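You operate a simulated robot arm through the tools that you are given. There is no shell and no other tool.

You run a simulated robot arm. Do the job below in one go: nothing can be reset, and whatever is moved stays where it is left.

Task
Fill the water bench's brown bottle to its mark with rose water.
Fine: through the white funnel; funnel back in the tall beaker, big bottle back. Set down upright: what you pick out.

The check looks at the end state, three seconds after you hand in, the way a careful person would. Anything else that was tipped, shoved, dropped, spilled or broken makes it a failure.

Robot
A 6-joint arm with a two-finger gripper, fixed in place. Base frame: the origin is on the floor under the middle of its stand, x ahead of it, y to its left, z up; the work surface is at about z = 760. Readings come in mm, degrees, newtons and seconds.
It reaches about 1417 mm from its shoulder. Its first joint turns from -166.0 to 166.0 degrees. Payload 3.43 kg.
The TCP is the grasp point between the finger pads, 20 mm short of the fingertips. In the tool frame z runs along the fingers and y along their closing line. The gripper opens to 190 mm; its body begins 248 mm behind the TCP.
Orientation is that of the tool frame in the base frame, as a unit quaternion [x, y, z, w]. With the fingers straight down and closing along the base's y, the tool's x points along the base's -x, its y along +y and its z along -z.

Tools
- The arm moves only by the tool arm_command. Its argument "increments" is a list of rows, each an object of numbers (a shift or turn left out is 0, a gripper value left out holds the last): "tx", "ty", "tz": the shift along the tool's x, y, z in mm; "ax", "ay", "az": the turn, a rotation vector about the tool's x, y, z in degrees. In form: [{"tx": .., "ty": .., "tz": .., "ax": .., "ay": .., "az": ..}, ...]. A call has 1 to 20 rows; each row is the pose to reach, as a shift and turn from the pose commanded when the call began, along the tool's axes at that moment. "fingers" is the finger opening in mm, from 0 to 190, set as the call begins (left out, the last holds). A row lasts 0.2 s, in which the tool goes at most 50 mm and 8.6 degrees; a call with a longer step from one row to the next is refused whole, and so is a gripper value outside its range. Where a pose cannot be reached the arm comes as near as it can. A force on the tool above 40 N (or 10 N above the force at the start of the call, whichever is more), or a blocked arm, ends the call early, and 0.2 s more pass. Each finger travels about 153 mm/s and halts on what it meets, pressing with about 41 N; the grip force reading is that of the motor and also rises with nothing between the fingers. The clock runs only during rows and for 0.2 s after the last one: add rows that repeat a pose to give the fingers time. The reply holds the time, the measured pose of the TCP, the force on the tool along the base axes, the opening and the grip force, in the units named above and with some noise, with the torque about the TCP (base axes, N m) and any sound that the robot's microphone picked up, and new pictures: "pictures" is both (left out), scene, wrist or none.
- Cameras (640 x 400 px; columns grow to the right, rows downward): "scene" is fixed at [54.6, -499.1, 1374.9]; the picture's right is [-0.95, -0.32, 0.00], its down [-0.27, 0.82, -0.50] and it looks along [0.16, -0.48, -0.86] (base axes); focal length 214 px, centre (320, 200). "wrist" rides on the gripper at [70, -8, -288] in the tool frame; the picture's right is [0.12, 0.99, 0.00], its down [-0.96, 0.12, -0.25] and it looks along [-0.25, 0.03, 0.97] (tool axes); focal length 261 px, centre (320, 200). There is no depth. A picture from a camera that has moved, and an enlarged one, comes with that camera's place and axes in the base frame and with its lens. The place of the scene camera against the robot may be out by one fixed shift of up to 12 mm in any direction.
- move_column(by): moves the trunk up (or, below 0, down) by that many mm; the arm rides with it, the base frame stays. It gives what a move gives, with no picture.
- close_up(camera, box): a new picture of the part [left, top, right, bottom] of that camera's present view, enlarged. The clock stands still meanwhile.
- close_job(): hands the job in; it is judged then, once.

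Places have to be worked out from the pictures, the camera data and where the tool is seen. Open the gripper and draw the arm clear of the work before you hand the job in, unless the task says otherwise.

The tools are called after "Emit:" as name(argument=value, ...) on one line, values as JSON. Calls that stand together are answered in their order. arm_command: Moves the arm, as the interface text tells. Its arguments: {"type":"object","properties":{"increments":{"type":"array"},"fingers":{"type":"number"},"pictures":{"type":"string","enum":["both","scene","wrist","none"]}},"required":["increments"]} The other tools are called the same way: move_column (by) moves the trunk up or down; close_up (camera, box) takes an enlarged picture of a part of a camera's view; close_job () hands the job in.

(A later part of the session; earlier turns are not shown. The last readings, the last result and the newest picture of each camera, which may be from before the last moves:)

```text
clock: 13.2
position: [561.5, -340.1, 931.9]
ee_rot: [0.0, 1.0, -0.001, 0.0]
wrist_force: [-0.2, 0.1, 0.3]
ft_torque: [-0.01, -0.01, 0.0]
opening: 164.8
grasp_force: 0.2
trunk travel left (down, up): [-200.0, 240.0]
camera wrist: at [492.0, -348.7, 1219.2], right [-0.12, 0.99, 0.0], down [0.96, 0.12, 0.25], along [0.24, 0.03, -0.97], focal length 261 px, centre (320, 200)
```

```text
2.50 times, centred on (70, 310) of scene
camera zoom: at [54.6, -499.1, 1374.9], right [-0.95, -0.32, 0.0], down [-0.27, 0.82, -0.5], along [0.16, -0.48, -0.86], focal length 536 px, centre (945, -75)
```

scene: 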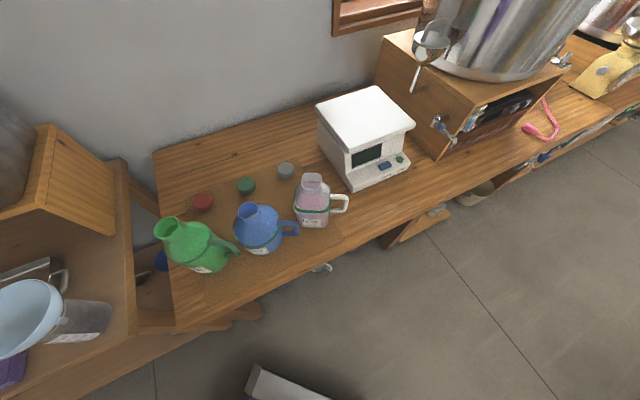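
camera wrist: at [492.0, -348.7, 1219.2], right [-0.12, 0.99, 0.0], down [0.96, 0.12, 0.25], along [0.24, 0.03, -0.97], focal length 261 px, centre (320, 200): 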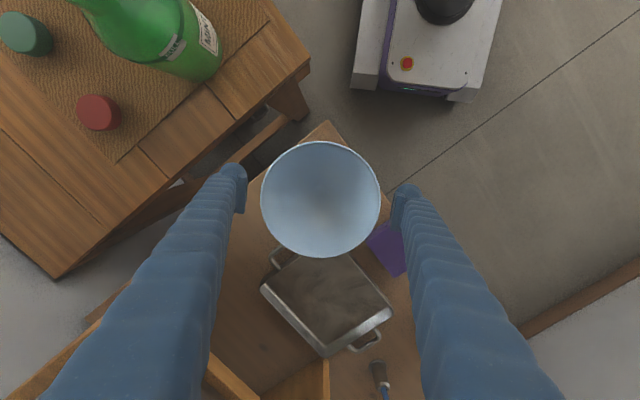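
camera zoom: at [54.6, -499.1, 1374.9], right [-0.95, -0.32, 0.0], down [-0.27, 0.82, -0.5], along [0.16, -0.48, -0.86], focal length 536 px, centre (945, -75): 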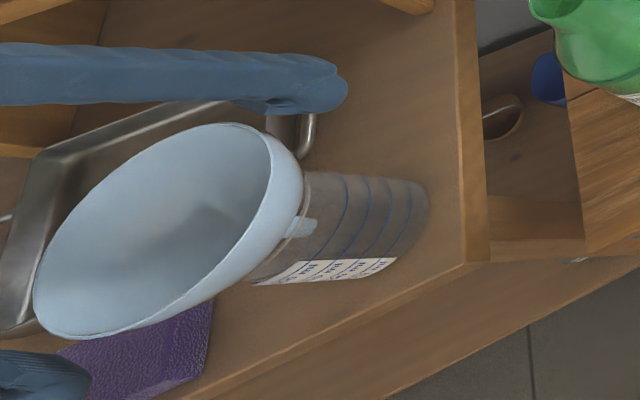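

Aligned again with the rim at mid-pad. I close and then lift only a few mm at a time to see how the grip behaves.

Emit:
arm_command(increments=[{"tz": 0}, {"tz": 0}, {"tz": 0}, {"tz": 0}], fingers=100, pictures="wrist")

Emit:
arm_command(increments=[{"tz": -2}, {"tz": -4}, {"tz": -6}, {"tz": -8}, {"tz": -8}], pictures="wrist")

Emit:
close_up(camera="wrist", box=[200, 100, 440, 280])

Emit:
close_up(camera="scene", box=[0, 230, 140, 390])

```text
clock: 14.2
position: [561.2, -339.8, 932.9]
ee_rot: [0.001, 1.0, 0.0, 0.0]
wrist_force: [0.5, -0.2, 0.0]
ft_torque: [-0.02, -0.01, -0.03]
opening: 134.1
grasp_force: 41.0
trunk travel left (down, up): [-200.0, 240.0]
camera wrist: at [492.1, -348.7, 1219.4], right [-0.12, 0.99, 0.0], down [0.96, 0.12, 0.25], along [0.24, 0.03, -0.97], focal length 261 px, centre (320, 200)
```

wrist: 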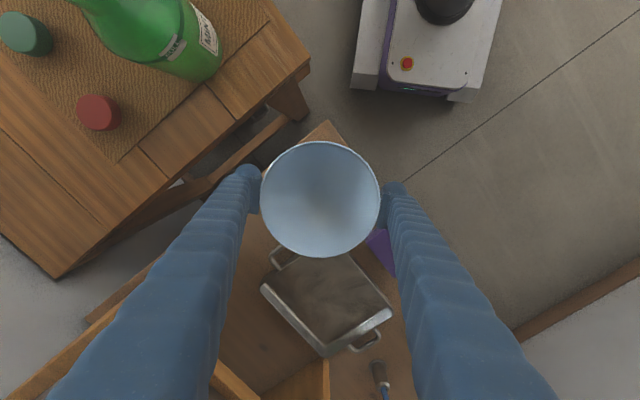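

```text
clock: 15.4
position: [562.1, -339.9, 939.0]
ee_rot: [0.0, 1.0, 0.0, 0.0]
wrist_force: [0.1, 0.1, -0.3]
ft_torque: [0.01, 0.01, 0.03]
opening: 133.7
grasp_force: 40.7
trunk travel left (down, up): [-200.0, 240.0]
camera wrist: at [493.1, -347.7, 1225.9], right [-0.12, 0.99, 0.0], down [0.96, 0.12, 0.25], along [0.24, 0.03, -0.97], focal length 261 px, centre (320, 200)
```

wrist: 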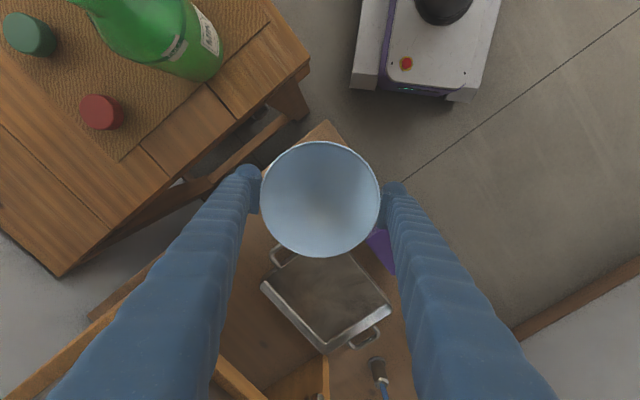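

```text
2.22 times, centred on (320, 190) of wrist
camera zoom: at [493.1, -347.7, 1225.9], right [-0.12, 0.99, 0.0], down [0.96, 0.12, 0.25], along [0.24, 0.03, -0.97], focal length 579 px, centre (320, 222)
```

zoom: 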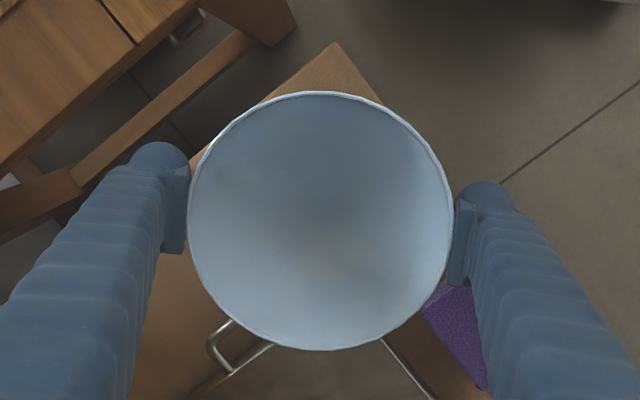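

```text
2.50 times, centred on (70, 310) of scene
camera zoom: at [54.6, -499.1, 1374.9], right [-0.95, -0.32, 0.0], down [-0.27, 0.82, -0.5], along [0.16, -0.48, -0.86], focal length 536 px, centre (945, -75)
```

zoom: 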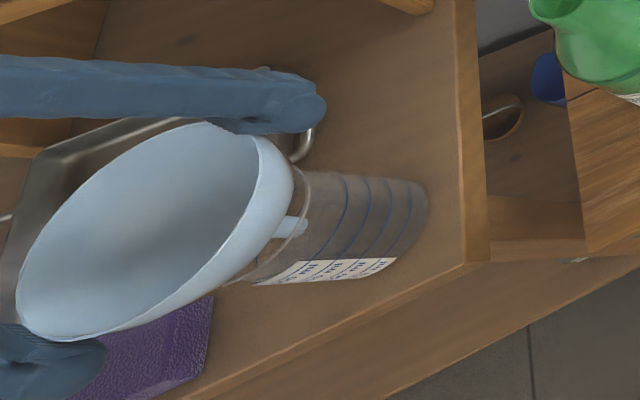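

This time the funnel rises with the hand (its stem has moved up relative to the beaker's mouth). I keep lifting slowly and recheck.

Emit:
arm_command(increments=[{"tz": -5}, {"tz": -12}, {"tz": -20}, {"tz": -30}, {"tz": -40}, {"tz": -50}, {"tz": -60}, {"tz": -60}], pictures="wrist")

Emit:
close_up(camera="wrist", box=[200, 100, 440, 280])

Emit:
close_up(camera="scene", box=[0, 230, 140, 390])

```text
clock: 17.2
position: [563.0, -337.6, 1000.1]
ee_rot: [0.0, 1.0, 0.0, 0.0]
wrist_force: [0.6, -0.4, -1.6]
ft_torque: [0.02, 0.0, 0.03]
opening: 134.0
grasp_force: 41.1
trunk travel left (down, up): [-200.0, 240.0]
camera wrist: at [492.9, -346.6, 1286.7], right [-0.12, 0.99, 0.0], down [0.96, 0.12, 0.25], along [0.24, 0.03, -0.97], focal length 261 px, centre (320, 200)
```

wrist: 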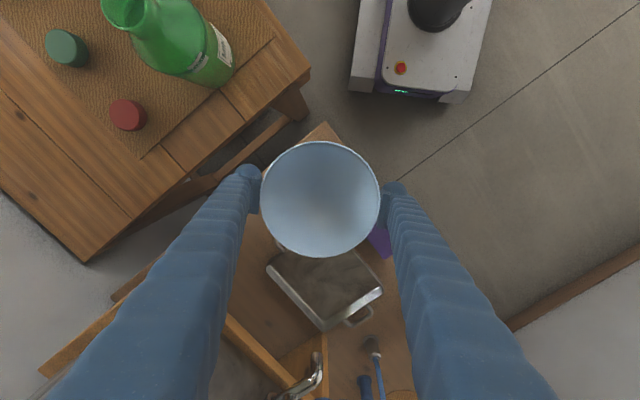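

```text
2.22 times, centred on (320, 190) of wrist
camera zoom: at [492.9, -346.6, 1286.7], right [-0.12, 0.99, 0.0], down [0.96, 0.12, 0.25], along [0.24, 0.03, -0.97], focal length 579 px, centre (320, 222)
```

zoom: 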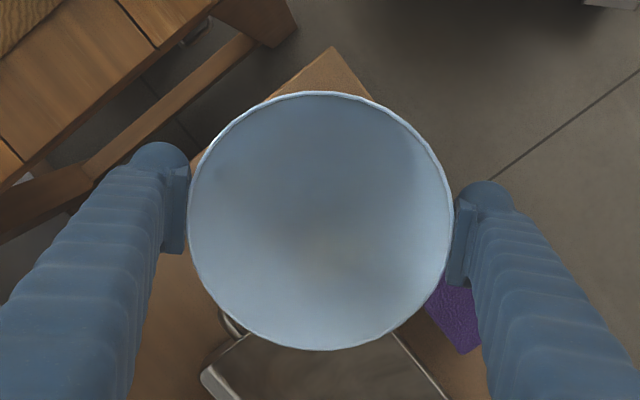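

```text
2.50 times, centred on (70, 310) of scene
camera zoom: at [54.6, -499.1, 1374.9], right [-0.95, -0.32, 0.0], down [-0.27, 0.82, -0.5], along [0.16, -0.48, -0.86], focal length 536 px, centre (945, -75)
```

zoom: 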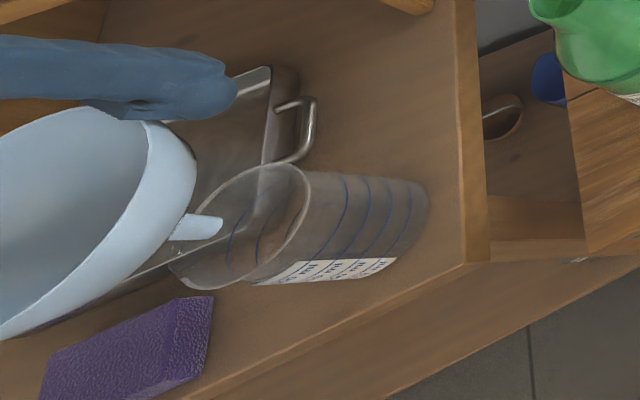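

The funnel hangs level in the grip (rim ≈15 mm above TCP, stem tip ≈100 mm below the rim) and the beaker stands undisturbed. I raise it and carry it over the brown bottle at about (820, -75).

Emit:
arm_command(increments=[{"tz": -15}, {"tz": -35}, {"tz": -55}, {"tz": -70}, {"tx": -20, "ty": 20, "tz": -75}, {"tx": -44, "ty": 45, "tz": -75}, {"tx": -68, "ty": 70, "tz": -75}, {"tx": -92, "ty": 95, "tz": -75}, {"tx": -117, "ty": 120, "tz": -75}, {"tx": -142, "ty": 145, "tz": -75}, {"tx": -166, "ty": 170, "tz": -75}, {"tx": -190, "ty": 195, "tz": -75}, {"tx": -214, "ty": 220, "tz": -75}, {"tx": -234, "ty": 240, "tz": -75}, {"tx": -248, "ty": 255, "tz": -75}, {"tx": -256, "ty": 264, "tz": -75}, {"tx": -256, "ty": 264, "tz": -75}, {"tx": -256, "ty": 264, "tz": -75}], pictures="both")

Emit:
close_up(camera="wrist", box=[200, 100, 440, 280])

Emit:
close_up(camera="scene", box=[0, 200, 160, 390])

```text
clock: 21.0
position: [818.9, -74.7, 1073.3]
ee_rot: [0.0, 1.0, 0.0, -0.001]
wrist_force: [-1.2, -0.2, -0.6]
ft_torque: [0.0, -0.01, 0.01]
opening: 133.6
grasp_force: 41.1
trunk travel left (down, up): [-200.0, 240.0]
camera wrist: at [749.2, -83.0, 1361.4], right [-0.12, 0.99, 0.0], down [0.96, 0.12, 0.25], along [0.24, 0.03, -0.97], focal length 261 px, centre (320, 200)
```

scene: 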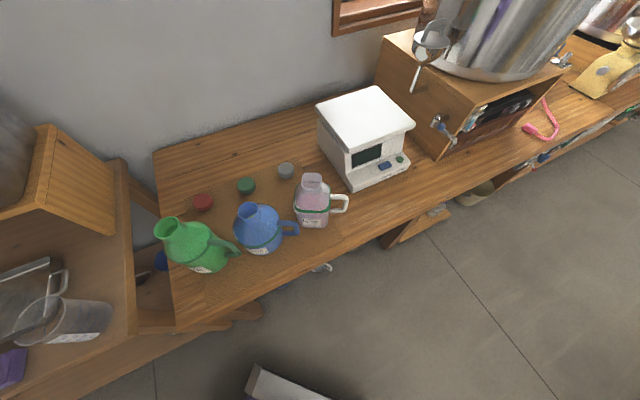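
wrist: 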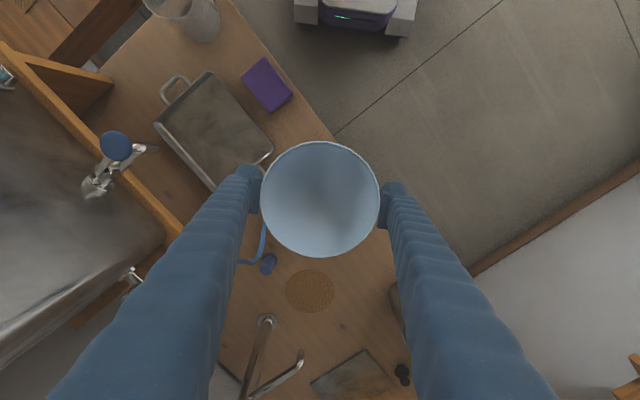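

```text
2.22 times, centred on (320, 190) of wrist
camera zoom: at [749.2, -83.0, 1361.4], right [-0.12, 0.99, 0.0], down [0.96, 0.12, 0.25], along [0.24, 0.03, -0.97], focal length 579 px, centre (320, 222)
```

zoom: 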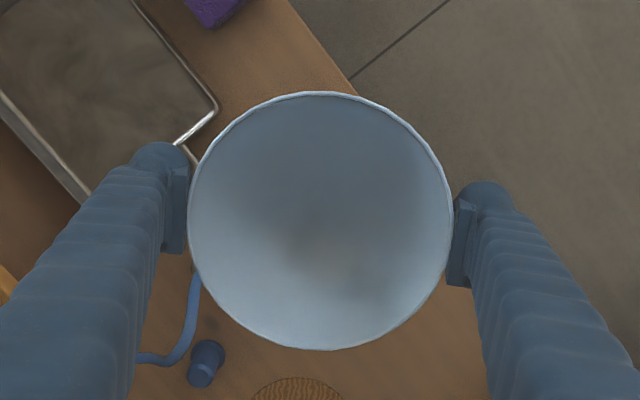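

```text
2.11 times, centred on (80, 295) of scene
camera zoom: at [54.6, -499.1, 1374.9], right [-0.95, -0.32, 0.0], down [-0.27, 0.82, -0.5], along [0.16, -0.48, -0.86], focal length 452 px, centre (825, 0)
```

zoom: 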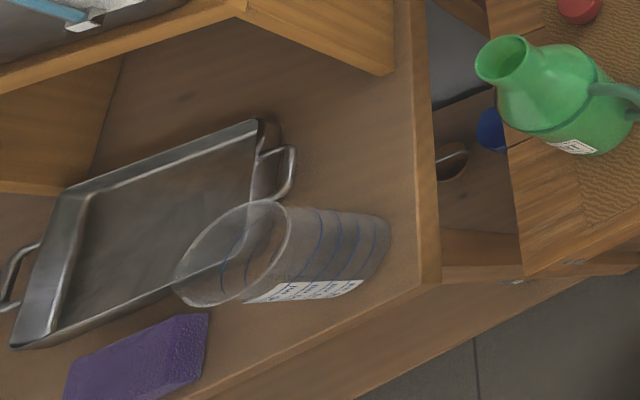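

The funnel hides the bottle from this pose. I slide 150 mm further in +x to look back at the bottle's mouth from nearly overhead and pin down its x, y.

Emit:
arm_command(increments=[{"tx": -20}, {"tx": -50}, {"tx": -80}, {"tx": -110}, {"tx": -135}, {"tx": -150}, {"tx": -150}, {"tx": -150}], pictures="wrist")

Emit:
close_up(camera="wrist", box=[280, 30, 400, 130])

```text
clock: 22.8
position: [969.3, -75.0, 1074.4]
ee_rot: [-0.001, 1.0, 0.0, -0.001]
wrist_force: [0.7, -0.4, -1.0]
ft_torque: [0.01, -0.01, 0.02]
opening: 133.8
grasp_force: 40.9
trunk travel left (down, up): [-200.0, 240.0]
camera wrist: at [899.0, -83.8, 1361.1], right [-0.12, 0.99, 0.0], down [0.96, 0.12, 0.25], along [0.24, 0.03, -0.97], focal length 261 px, centre (320, 200)
```

wrist: 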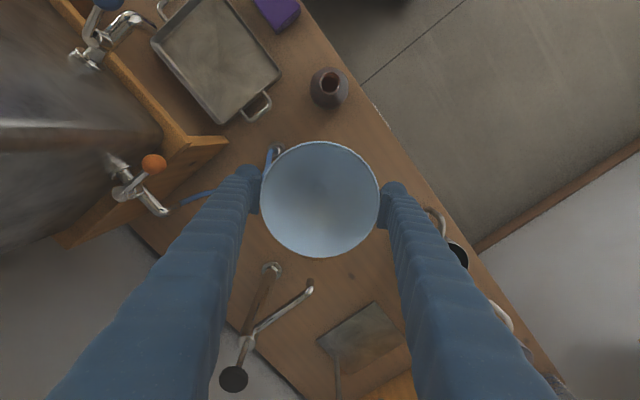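

```text
4.00 times, centred on (340, 80) of wrist
camera zoom: at [899.0, -83.8, 1361.1], right [-0.12, 0.99, 0.0], down [0.96, 0.12, 0.25], along [0.24, 0.03, -0.97], focal length 1043 px, centre (240, 680)
```

zoom: 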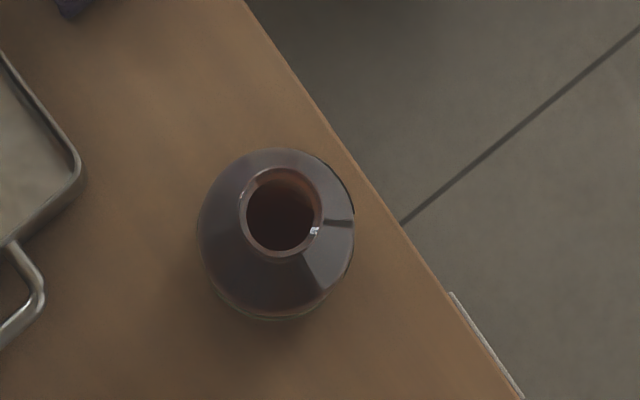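

Bottle mouth measures (818, -76.5), bore ≈ 28 mm. The funnel axis sits about (-1.5, +1) from the TCP, so I go to TCP (819.8, -77.3) and descend until the stem tip is just above the mouth.

Emit:
arm_command(increments=[{"tx": 20}, {"tx": 50, "ty": -1}, {"tx": 80, "ty": -2}, {"tx": 110, "ty": -2.4}, {"tx": 135, "ty": -2.4}, {"tx": 149.4, "ty": -2.4}, {"tx": 149.4, "ty": -2.4}, {"tx": 149.4, "ty": -2.4, "tz": 20}, {"tx": 149.4, "ty": -2.4, "tz": 45}, {"tx": 149.4, "ty": -2.4, "tz": 65}, {"tx": 149.4, "ty": -2.4, "tz": 75}, {"tx": 149.4, "ty": -2.4, "tz": 75}], pictures="wrist")

```text
clock: 25.4
position: [819.7, -77.4, 999.2]
ee_rot: [0.0, 1.0, 0.0, -0.001]
wrist_force: [-0.8, -0.1, 0.1]
ft_torque: [-0.01, -0.02, 0.02]
opening: 133.5
grasp_force: 40.9
trunk travel left (down, up): [-200.0, 240.0]
camera wrist: at [750.2, -85.7, 1286.4], right [-0.12, 0.99, 0.0], down [0.96, 0.12, 0.25], along [0.24, 0.03, -0.97], focal length 261 px, centre (320, 200)
```

wrist: 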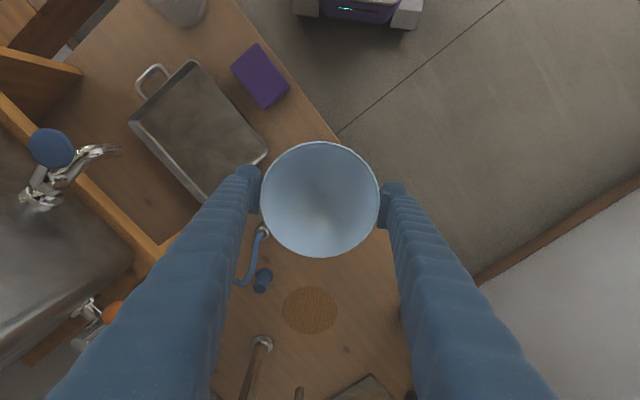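

Stem tip should be about 15 mm above the mouth now. I look down into the funnel to see what shows through its outlet.

Emit:
close_up(camera="wrist", box=[280, 170, 360, 240])

```text
5.71 times, centred on (320, 205) of wrist
camera zoom: at [750.2, -85.7, 1286.4], right [-0.12, 0.99, 0.0], down [0.96, 0.12, 0.25], along [0.24, 0.03, -0.97], focal length 1489 px, centre (320, 171)
```

zoom: 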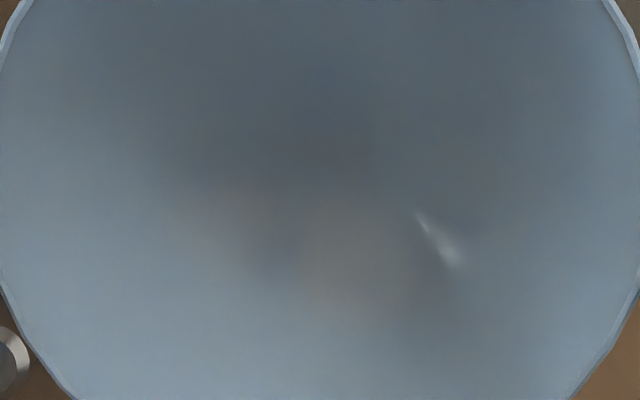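

Nothing is distinguishable through it. I lower slowly in small steps, watching forces for a misaligned stem.

Emit:
arm_command(increments=[{"tz": 3}, {"tz": 6}, {"tz": 9}, {"tz": 12}, {"tz": 15}, {"tz": 18}, {"tz": 21}, {"tz": 24}, {"tz": 24}], pictures="wrist")

```text
clock: 27.4
position: [820.4, -76.8, 974.8]
ee_rot: [0.0, 1.0, 0.0, 0.0]
wrist_force: [0.6, 0.4, -0.8]
ft_torque: [0.02, -0.01, 0.02]
opening: 133.5
grasp_force: 41.5
trunk travel left (down, up): [-200.0, 240.0]
camera wrist: at [749.3, -85.6, 1261.6], right [-0.12, 0.99, 0.0], down [0.96, 0.12, 0.25], along [0.24, 0.03, -0.97], focal length 261 px, centre (320, 200)
```

wrist: 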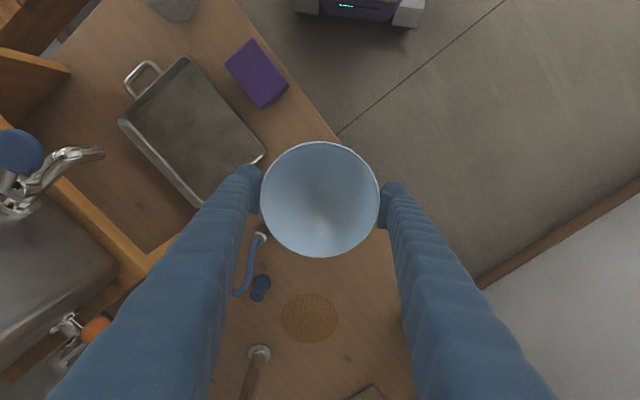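

No contact force yet and the funnel hasn't shifted in the grip. I continue lowering gently.

Emit:
arm_command(increments=[{"tz": 2}, {"tz": 4}, {"tz": 6}, {"tz": 8}, {"tz": 10}, {"tz": 12}, {"tz": 14}, {"tz": 14}], pictures="wrist")

Emit:
close_up(camera="wrist", box=[200, 100, 440, 280])

```text
clock: 29.2
position: [819.0, -77.3, 961.8]
ee_rot: [0.001, 1.0, 0.0, 0.0]
wrist_force: [0.4, -0.6, 0.3]
ft_torque: [-0.01, 0.01, -0.03]
opening: 133.3
grasp_force: 41.4
trunk travel left (down, up): [-200.0, 240.0]
camera wrist: at [749.1, -85.8, 1247.8], right [-0.12, 0.99, 0.0], down [0.96, 0.12, 0.25], along [0.24, 0.03, -0.97], focal length 261 px, centre (320, 200)
```

wrist: 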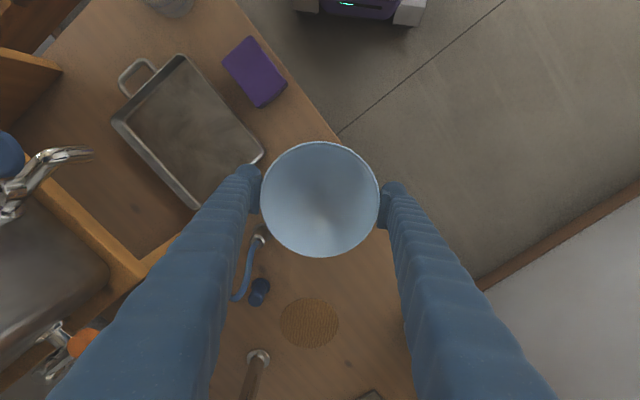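

```text
2.22 times, centred on (320, 190) of wrist
camera zoom: at [749.1, -85.8, 1247.8], right [-0.12, 0.99, 0.0], down [0.96, 0.12, 0.25], along [0.24, 0.03, -0.97], focal length 579 px, centre (320, 222)
```

zoom: 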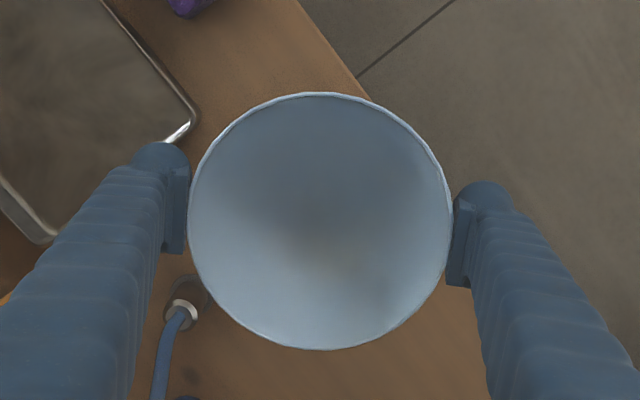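

Still free. I go down further in 2 mm steps.

Emit:
arm_command(increments=[{"tz": 2}, {"tz": 4}, {"tz": 6}, {"tz": 8}, {"tz": 10}, {"tz": 12}, {"tz": 12}], pictures="wrist")

Emit:
close_up(camera="wrist", box=[200, 100, 440, 280])

```text
clock: 30.8
position: [818.1, -77.4, 952.5]
ee_rot: [0.0, 1.0, 0.0, 0.003]
wrist_force: [-0.8, 2.3, 41.0]
ft_torque: [0.12, -0.58, 0.04]
opening: 133.5
grasp_force: 40.8
trunk travel left (down, up): [-200.0, 240.0]
camera wrist: at [747.4, -85.5, 1239.5], right [-0.12, 0.99, 0.0], down [0.96, 0.12, 0.25], along [0.25, 0.03, -0.97], focal length 261 px, centre (320, 200)
```

wrist: 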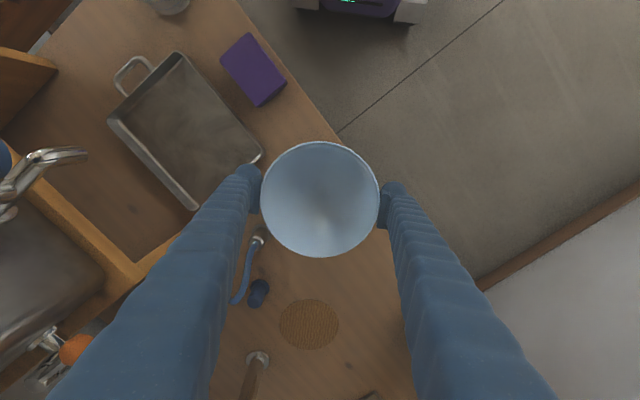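

```text
2.22 times, centred on (320, 190) of wrist
camera zoom: at [747.4, -85.5, 1239.5], right [-0.12, 0.99, 0.0], down [0.96, 0.12, 0.25], along [0.25, 0.03, -0.97], focal length 579 px, centre (320, 222)
```

zoom: 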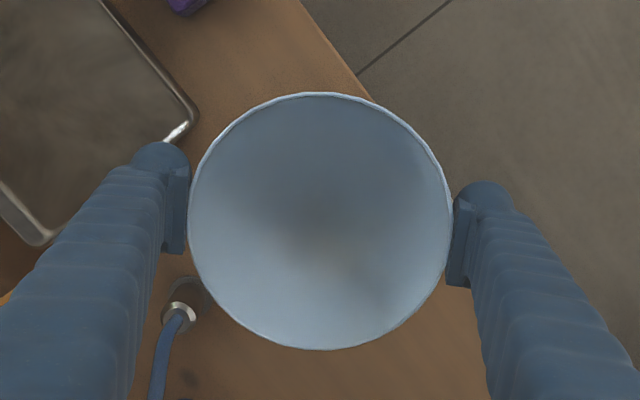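

Contact: 41 N upward at TCP z 952.5, slightly toward +x, meaning the cone has met the mouth. I back off a few mm to relieve the load and read the force again.

Emit:
arm_command(increments=[{"tz": -1}, {"tz": -2}, {"tz": -3}, {"tz": -3}], pictures="none")

```text
clock: 31.8
position: [818.4, -77.2, 953.2]
ee_rot: [0.0, 1.0, 0.0, 0.0]
wrist_force: [4.1, 0.9, 24.5]
ft_torque: [0.05, -0.56, -0.01]
opening: 133.2
grasp_force: 41.3
trunk travel left (down, up): [-200.0, 240.0]
```

Load is falling. I back off a little further.

Emit:
arm_command(increments=[{"tz": -0.7}, {"tz": -1.4}, {"tz": -2}, {"tz": -2}], pictures="none")

```text
clock: 32.8
position: [817.4, -76.6, 952.5]
ee_rot: [0.0, 1.0, 0.001, -0.002]
wrist_force: [-0.1, 0.2, 1.2]
ft_torque: [-0.02, -0.02, -0.03]
opening: 133.5
grasp_force: 41.0
trunk travel left (down, up): [-200.0, 240.0]
```

Load is now ~1 N, so the funnel is resting lightly in the neck. I open the fingers and check how it sits.

Emit:
arm_command(increments=[{"tz": 0}, {"tz": 0}, {"tz": 0}], fingers=165, pictures="wrist")

Emit:
close_up(camera="wrist", box=[200, 100, 440, 280])

```text
clock: 33.6
position: [818.3, -77.4, 953.3]
ee_rot: [-0.001, 1.0, 0.0, -0.001]
wrist_force: [0.3, 0.0, 0.5]
ft_torque: [-0.01, 0.0, 0.0]
opening: 165.1
grasp_force: 0.1
trunk travel left (down, up): [-200.0, 240.0]
camera wrist: at [749.1, -85.9, 1241.3], right [-0.12, 0.99, 0.0], down [0.96, 0.12, 0.25], along [0.24, 0.03, -0.97], focal length 261 px, centre (320, 200)
```

wrist: 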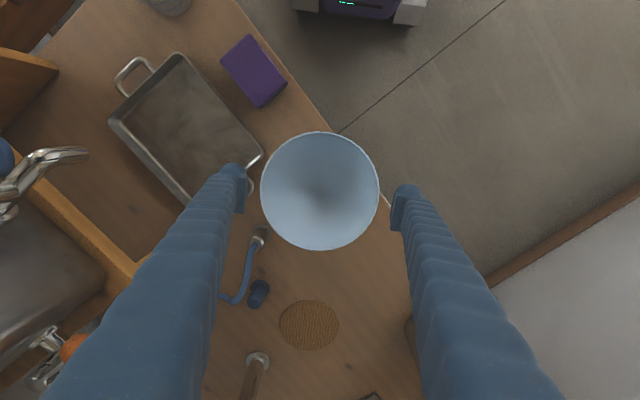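

```text
2.22 times, centred on (320, 190) of wrist
camera zoom: at [749.1, -85.9, 1241.3], right [-0.12, 0.99, 0.0], down [0.96, 0.12, 0.25], along [0.24, 0.03, -0.97], focal length 579 px, centre (320, 222)
```

zoom: 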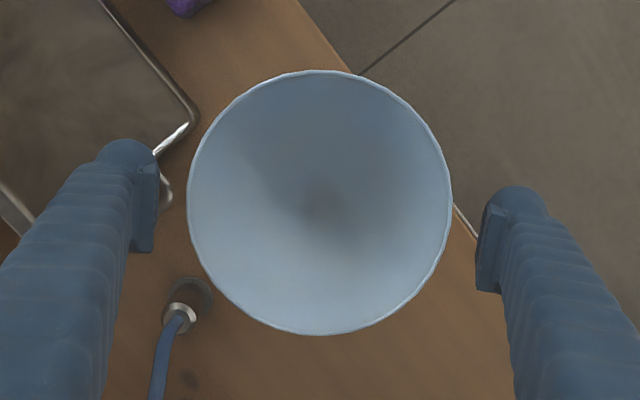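

The funnel dropped into the neck but leans a few degrees toward -x (rim centre now ≈ (809, -78, 966)). I open fully, rise straight up and look at how it and the bottle stand.

Emit:
arm_command(increments=[{"tz": 0}, {"tz": -10}, {"tz": -30}, {"tz": -60}, {"tz": -95}, {"tz": -130}, {"tz": -150}, {"tz": -150}], fingers=190, pictures="wrist")

Emit:
arm_command(increments=[{"tx": 25, "ty": 5}, {"tx": 60, "ty": 10}, {"tx": 100, "ty": 15}, {"tx": 140, "ty": 15}, {"tx": 180, "ty": 15, "ay": -6}, {"tx": 200, "ty": 15, "ay": -13}, {"tx": 200, "ty": 15, "ay": -20}, {"tx": 200, "ty": 15, "ay": -20}], pictures="wrist")

```text
clock: 35.4
position: [820.0, -78.6, 1106.3]
ee_rot: [-0.001, 1.0, 0.0, -0.001]
wrist_force: [0.4, 0.7, -0.3]
ft_torque: [-0.03, 0.02, -0.04]
opening: 190.0
grasp_force: 0.1
trunk travel left (down, up): [-200.0, 240.0]
camera wrist: at [751.2, -86.8, 1392.1], right [-0.12, 0.99, 0.0], down [0.96, 0.12, 0.25], along [0.24, 0.03, -0.97], focal length 261 px, centre (320, 200)
```

wrist: 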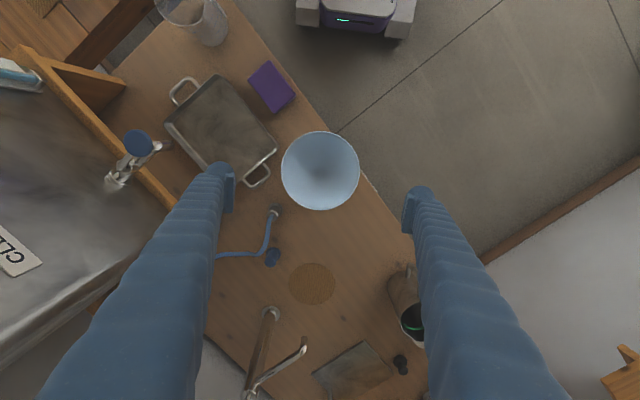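

```text
clock: 37.2
position: [618.1, -64.2, 1104.5]
ee_rot: [0.0, 0.985, -0.001, 0.174]
wrist_force: [0.2, -0.4, 0.0]
ft_torque: [0.02, 0.0, -0.01]
opening: 190.0
grasp_force: 0.0
trunk travel left (down, up): [-200.0, 240.0]
camera wrist: at [454.7, -71.7, 1349.6], right [-0.11, 0.99, -0.04], down [0.82, 0.12, 0.56], along [0.56, 0.03, -0.83], focal length 261 px, centre (320, 200)
```

wrist: 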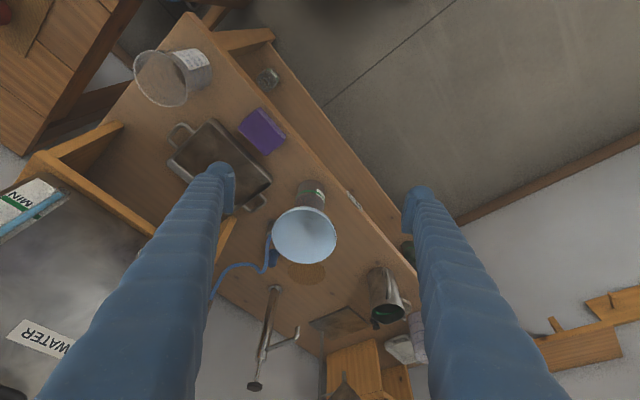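

Emit:
close_up(camera="wrist", box=[255, 165, 355, 280])

Emit:
close_up(camera="wrist", box=[120, 30, 230, 120])

```text
3.48 times, centred on (305, 222) of wrist
camera zoom: at [454.7, -71.7, 1349.6], right [-0.11, 0.99, -0.04], down [0.82, 0.12, 0.56], along [0.56, 0.03, -0.83], focal length 907 px, centre (372, 122)
```

zoom: 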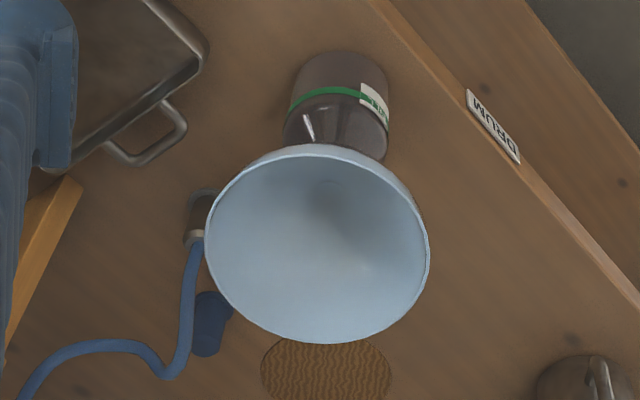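

```text
4.44 times, centred on (175, 75) of wrist
camera zoom: at [454.7, -71.7, 1349.6], right [-0.11, 0.99, -0.04], down [0.82, 0.12, 0.56], along [0.56, 0.03, -0.83], focal length 1158 px, centre (964, 756)
```

zoom: 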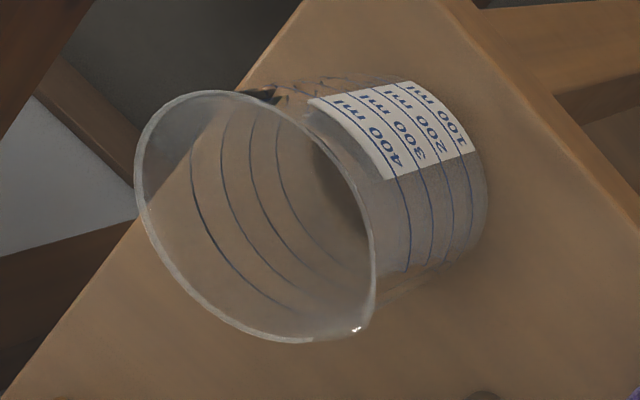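

The brown bottle stands upright with the funnel seated, leaning only slightly; no liquid level is visible, so it looks empty. I now travel to the rose bottle, staying high.

Emit:
arm_command(increments=[{"tx": 18.5, "ty": -36.6, "tz": -16.4, "ay": 1.25}, {"tx": 37, "ty": -73.2, "tz": -32.9, "ay": 2.5}, {"tx": 55.5, "ty": -109.9, "tz": -49.3, "ay": 3.75}, {"tx": 74, "ty": -146.5, "tz": -65.8, "ay": 5}, {"tx": 92.5, "ty": -183.1, "tz": -82.2, "ay": 6.25}, {"tx": 111, "ty": -219.8, "tz": -98.7, "ay": 7.5}, {"tx": 129.5, "ty": -256.4, "tz": -115.1, "ay": 8.75}, {"tx": 148, "ty": -293, "tz": -131.5, "ay": 10}, {"tx": 166.4, "ty": -329.6, "tz": -148, "ay": 11.25}, {"tx": 185, "ty": -366.2, "tz": -164.4, "ay": 12.5}, {"tx": 203.4, "ty": -402.9, "tz": -180.9, "ay": 13.75}, {"tx": 221.9, "ty": -439.5, "tz": -197.3, "ay": 15}, {"tx": 240.4, "ty": -476.1, "tz": -213.8, "ay": 16.25}, {"tx": 258.9, "ty": -512.8, "tz": -230.2, "ay": 17.5}, {"tx": 277.4, "ty": -549.4, "tz": -246.7, "ay": 18.75}, {"tx": 295.9, "ty": -586, "tz": -263.1, "ay": 20}, {"tx": 295.9, "ty": -586, "tz": -263.1, "ay": 20}], pictures="both")

```text
clock: 40.8
position: [252.1, -648.8, 1251.4]
ee_rot: [0.0, 1.0, 0.0, 0.0]
wrist_force: [0.8, 0.0, 0.0]
ft_torque: [0.08, -0.03, -0.01]
opening: 190.3
grasp_force: 0.0
trunk travel left (down, up): [-200.0, 240.0]
camera wrist: at [182.6, -657.6, 1537.8], right [-0.12, 0.99, 0.0], down [0.96, 0.12, 0.25], along [0.24, 0.03, -0.97], focal length 261 px, centre (320, 200)
```

scene: 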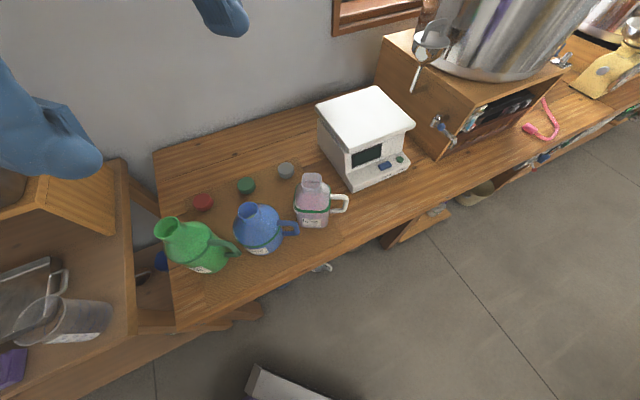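
wrist: 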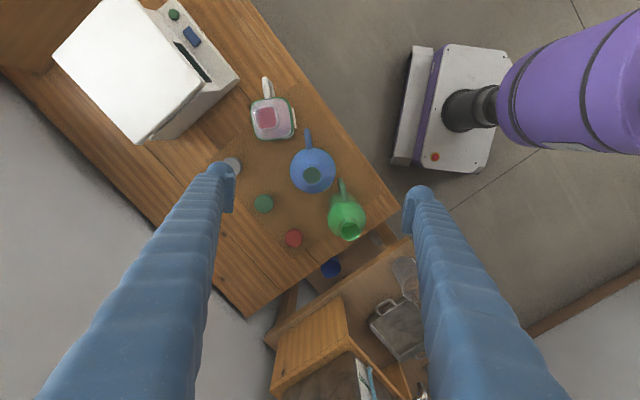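

Emit:
close_up(camera="wrist", box=[220, 60, 360, 200])

Emit:
close_up(camera="scene", box=[225, 150, 365, 260])

Emit:
close_up(camera="scene", box=[400, 0, 540, 100])

```text
2.86 times, centred on (290, 130) of wrist
camera zoom: at [182.6, -657.6, 1537.8], right [-0.12, 0.99, 0.0], down [0.96, 0.12, 0.25], along [0.24, 0.03, -0.97], focal length 745 px, centre (406, 400)
```

zoom: 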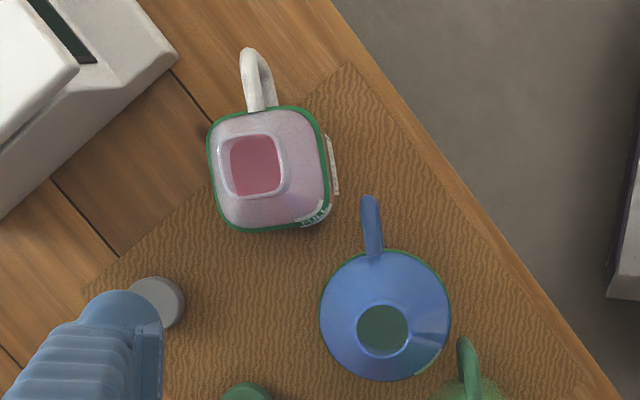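

```text
3.64 times, centred on (295, 205) of scene
camera zoom: at [54.6, -499.1, 1374.9], right [-0.95, -0.32, 0.0], down [-0.27, 0.82, -0.5], along [0.16, -0.48, -0.86], focal length 780 px, centre (411, 182)
```

zoom: 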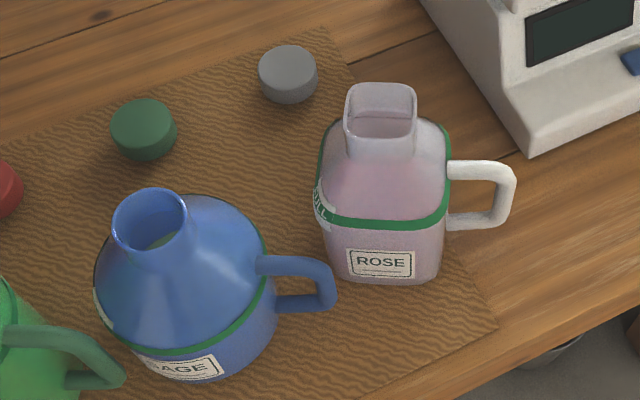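

```text
4.00 times, centred on (470, 50) of scene
camera zoom: at [54.6, -499.1, 1374.9], right [-0.95, -0.32, 0.0], down [-0.27, 0.82, -0.5], along [0.16, -0.48, -0.86], focal length 858 px, centre (-280, 800)
```

zoom: 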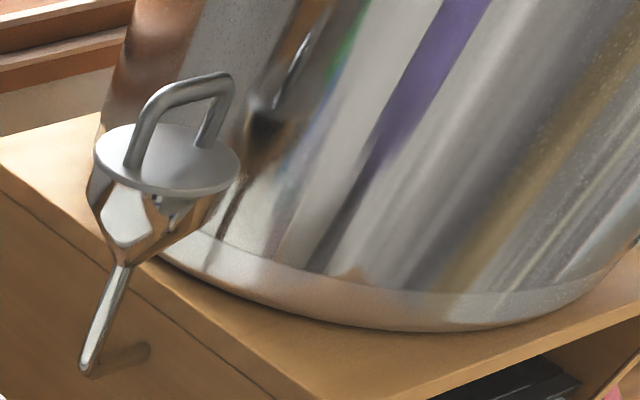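

Rose water stands high in the bottle (pink visible in its mouth). The bottle is square, rotated about 10°, with its handle toward -x and the sage bottle's handle near its front-right corner. I come closer with a 10° yaw to measure the clearances.

Emit:
arm_command(increments=[{"tx": 6, "ty": -25, "tz": 15, "az": -3}, {"tx": 14, "ty": -55, "tz": 35, "az": -7}, {"tx": 22, "ty": -81, "tz": 60, "az": -10}, {"tx": 22, "ty": -81, "tz": 71, "az": -10}, {"tx": 22, "ty": -81, "tz": 71, "az": -10}], pictures="wrist")

Emit:
close_up(camera="wrist", box=[240, 60, 420, 220])

```text
clock: 42.0
position: [228.3, -728.2, 1182.6]
ee_rot: [-0.088, 0.996, 0.0, -0.001]
wrist_force: [-0.6, 0.6, 0.5]
ft_torque: [-0.1, -0.01, 0.01]
opening: 190.1
grasp_force: 0.1
trunk travel left (down, up): [-200.0, 240.0]
camera wrist: at [161.8, -749.3, 1468.1], right [-0.29, 0.96, 0.0], down [0.93, 0.28, 0.25], along [0.24, 0.07, -0.97], focal length 261 px, centre (320, 200)
```

wrist: 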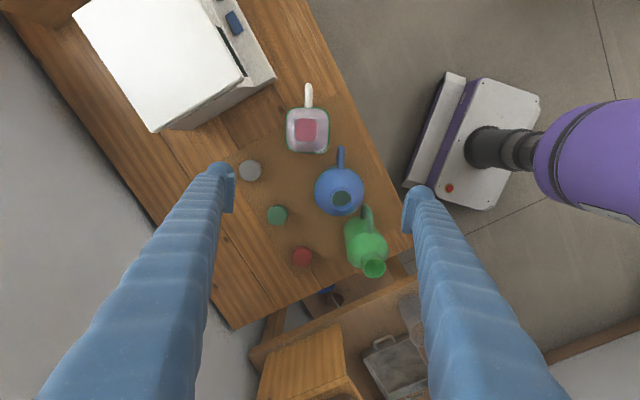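

```text
2.50 times, centred on (330, 140) of wrist
camera zoom: at [161.8, -749.3, 1468.1], right [-0.29, 0.96, 0.0], down [0.93, 0.28, 0.25], along [0.24, 0.07, -0.97], focal length 652 px, centre (295, 350)
```

zoom: 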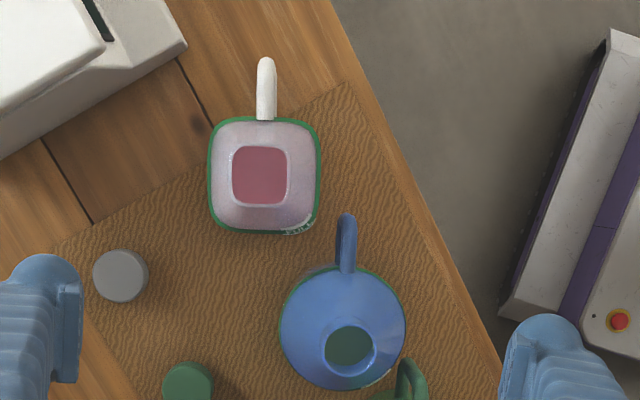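

The bottle's centre is (165.3, -776), its handle axis is yawed ~15.5°, and the sage handle's tip is about 28 mm to the side, so I'll bias the fingers 6 mm toward the rose handle. I move over it with yaw 15.5°, keep the fingertips above its mouth, and look again.

Emit:
arm_command(increments=[{"tx": 25, "ty": -12, "tz": 0, "az": -2}, {"tx": 50, "ty": -24, "tz": 0, "az": -4}, {"tx": 76.4, "ty": -36.7, "tz": 10, "az": -5.5}, {"tx": 76.4, "ty": -36.7, "tz": 50, "az": -5.5}, {"tx": 76.4, "ty": -36.7, "tz": 90, "az": -5.5}, {"tx": 76.4, "ty": -36.7, "tz": 120, "az": -5.5}, {"tx": 76.4, "ty": -36.7, "tz": 130, "az": -5.5}, {"tx": 76.4, "ty": -36.7, "tz": 130, "az": -5.5}], pictures="both")

Emit:
close_up(camera="wrist", box=[220, 100, 420, 250])

Emit:
close_up(camera="scene", box=[225, 100, 405, 260])

```text
clock: 43.8
position: [161.0, -779.8, 1049.3]
ee_rot: [-0.135, 0.991, 0.0, 0.0]
wrist_force: [-0.4, 0.4, 1.1]
ft_torque: [0.0, -0.01, -0.03]
opening: 189.9
grasp_force: 0.1
trunk travel left (down, up): [-200.0, 240.0]
camera wrist: at [95.7, -806.7, 1335.8], right [-0.38, 0.92, 0.0], down [0.9, 0.37, 0.25], along [0.23, 0.09, -0.97], focal length 261 px, centre (320, 200)
```

scene: 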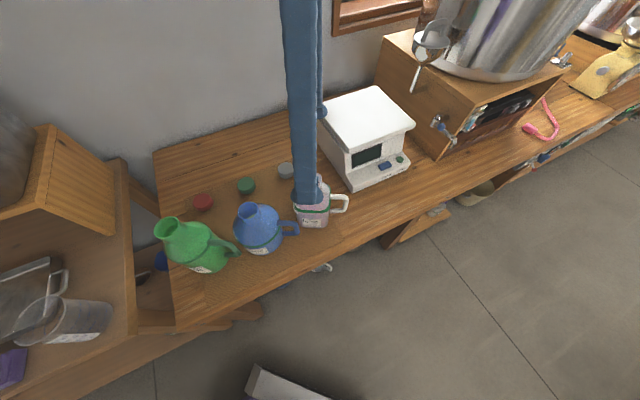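
wrist: 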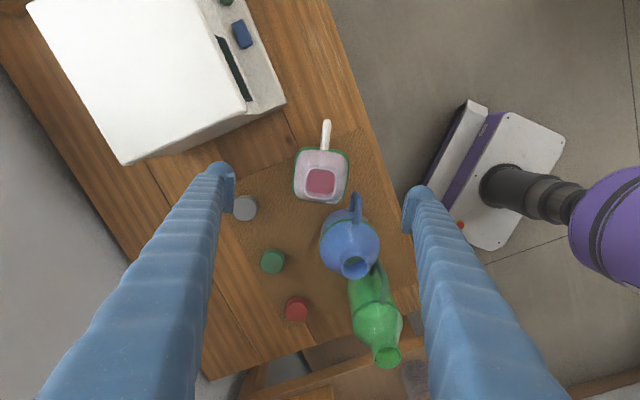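

```text
2.67 times, centred on (320, 175) of wrist
camera zoom: at [95.7, -806.7, 1335.8], right [-0.38, 0.92, 0.0], down [0.9, 0.37, 0.25], along [0.23, 0.09, -0.97], focal length 695 px, centre (320, 267)
```

zoom: 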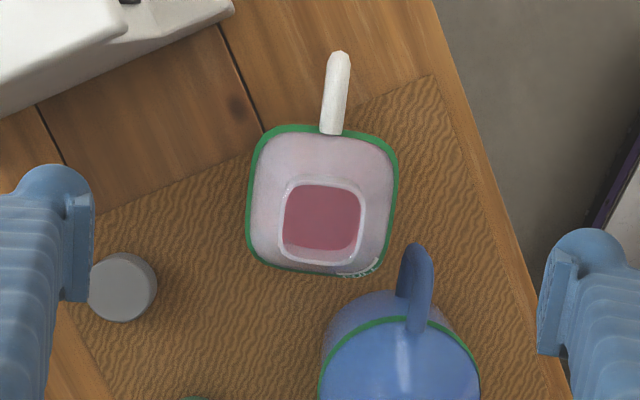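

```text
2.50 times, centred on (315, 180) of scene
camera zoom: at [54.6, -499.1, 1374.9], right [-0.95, -0.32, 0.0], down [-0.27, 0.82, -0.5], along [0.16, -0.48, -0.86], focal length 536 px, centre (332, 250)
```

zoom: 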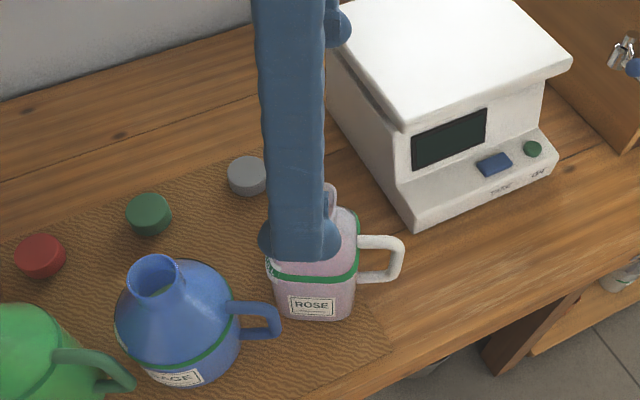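

Yaw matches. The bottle centre sits +3.6 mm (x') and +2.2 mm (y') from the tool axis, and the sage handle tip is outside the finger path. I bias 5 mm toward the rose handle, centre in y, and descend beside the bottle in two stages.

Emit:
arm_command(increments=[{"tx": 5, "ty": 2.2, "tz": 0}, {"tx": 5, "ty": 2.2, "tz": 20}, {"tx": 5, "ty": 2.2, "tz": 50}, {"tx": 5, "ty": 2.2, "tz": 80}, {"tx": 5, "ty": 2.2, "tz": 105}, {"tx": 5, "ty": 2.2, "tz": 120}, {"tx": 5, "ty": 2.2, "tz": 120}], pictures="both")

Emit:
close_up(camera="wrist", box=[220, 120, 440, 280])

Emit:
close_up(camera="scene", box=[235, 110, 395, 260])

```text
clock: 45.4
position: [152.7, -779.0, 930.6]
ee_rot: [-0.135, 0.991, 0.0, -0.001]
wrist_force: [-0.6, 0.3, -0.5]
ft_torque: [-0.01, 0.01, -0.03]
opening: 190.0
grasp_force: 0.0
trunk travel left (down, up): [-200.0, 240.0]
camera wrist: at [88.3, -805.8, 1217.2], right [-0.38, 0.92, 0.0], down [0.9, 0.37, 0.25], along [0.23, 0.09, -0.97], focal length 261 px, centre (320, 200)
```

scene: 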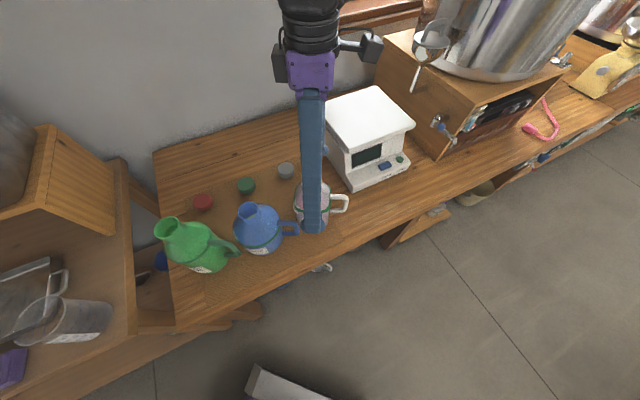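
wrist: 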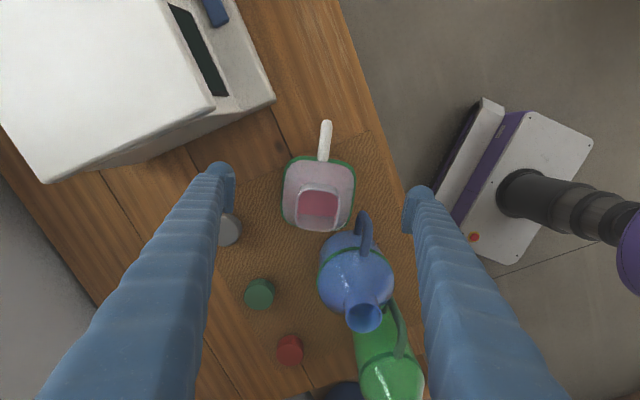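

```text
2.50 times, centred on (330, 200) of wrist
camera zoom: at [88.3, -805.8, 1217.2], right [-0.38, 0.92, 0.0], down [0.9, 0.37, 0.25], along [0.23, 0.09, -0.97], focal length 652 px, centre (295, 200)
```

zoom: 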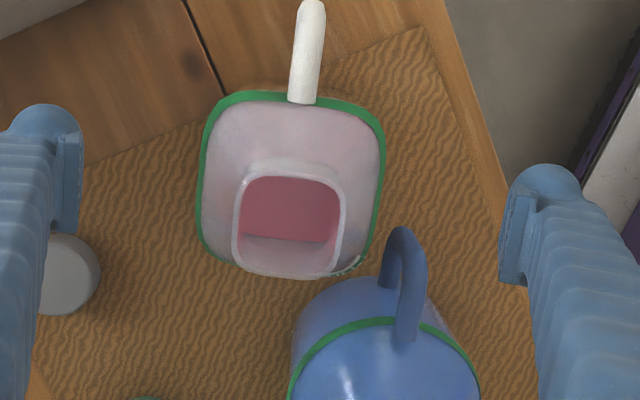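

```text
2.67 times, centred on (315, 185) of scene
camera zoom: at [54.6, -499.1, 1374.9], right [-0.95, -0.32, 0.0], down [-0.27, 0.82, -0.5], along [0.16, -0.48, -0.86], focal length 572 px, centre (333, 240)
```

zoom: 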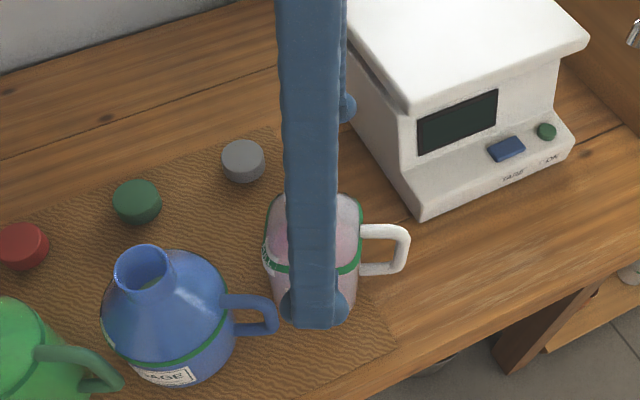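

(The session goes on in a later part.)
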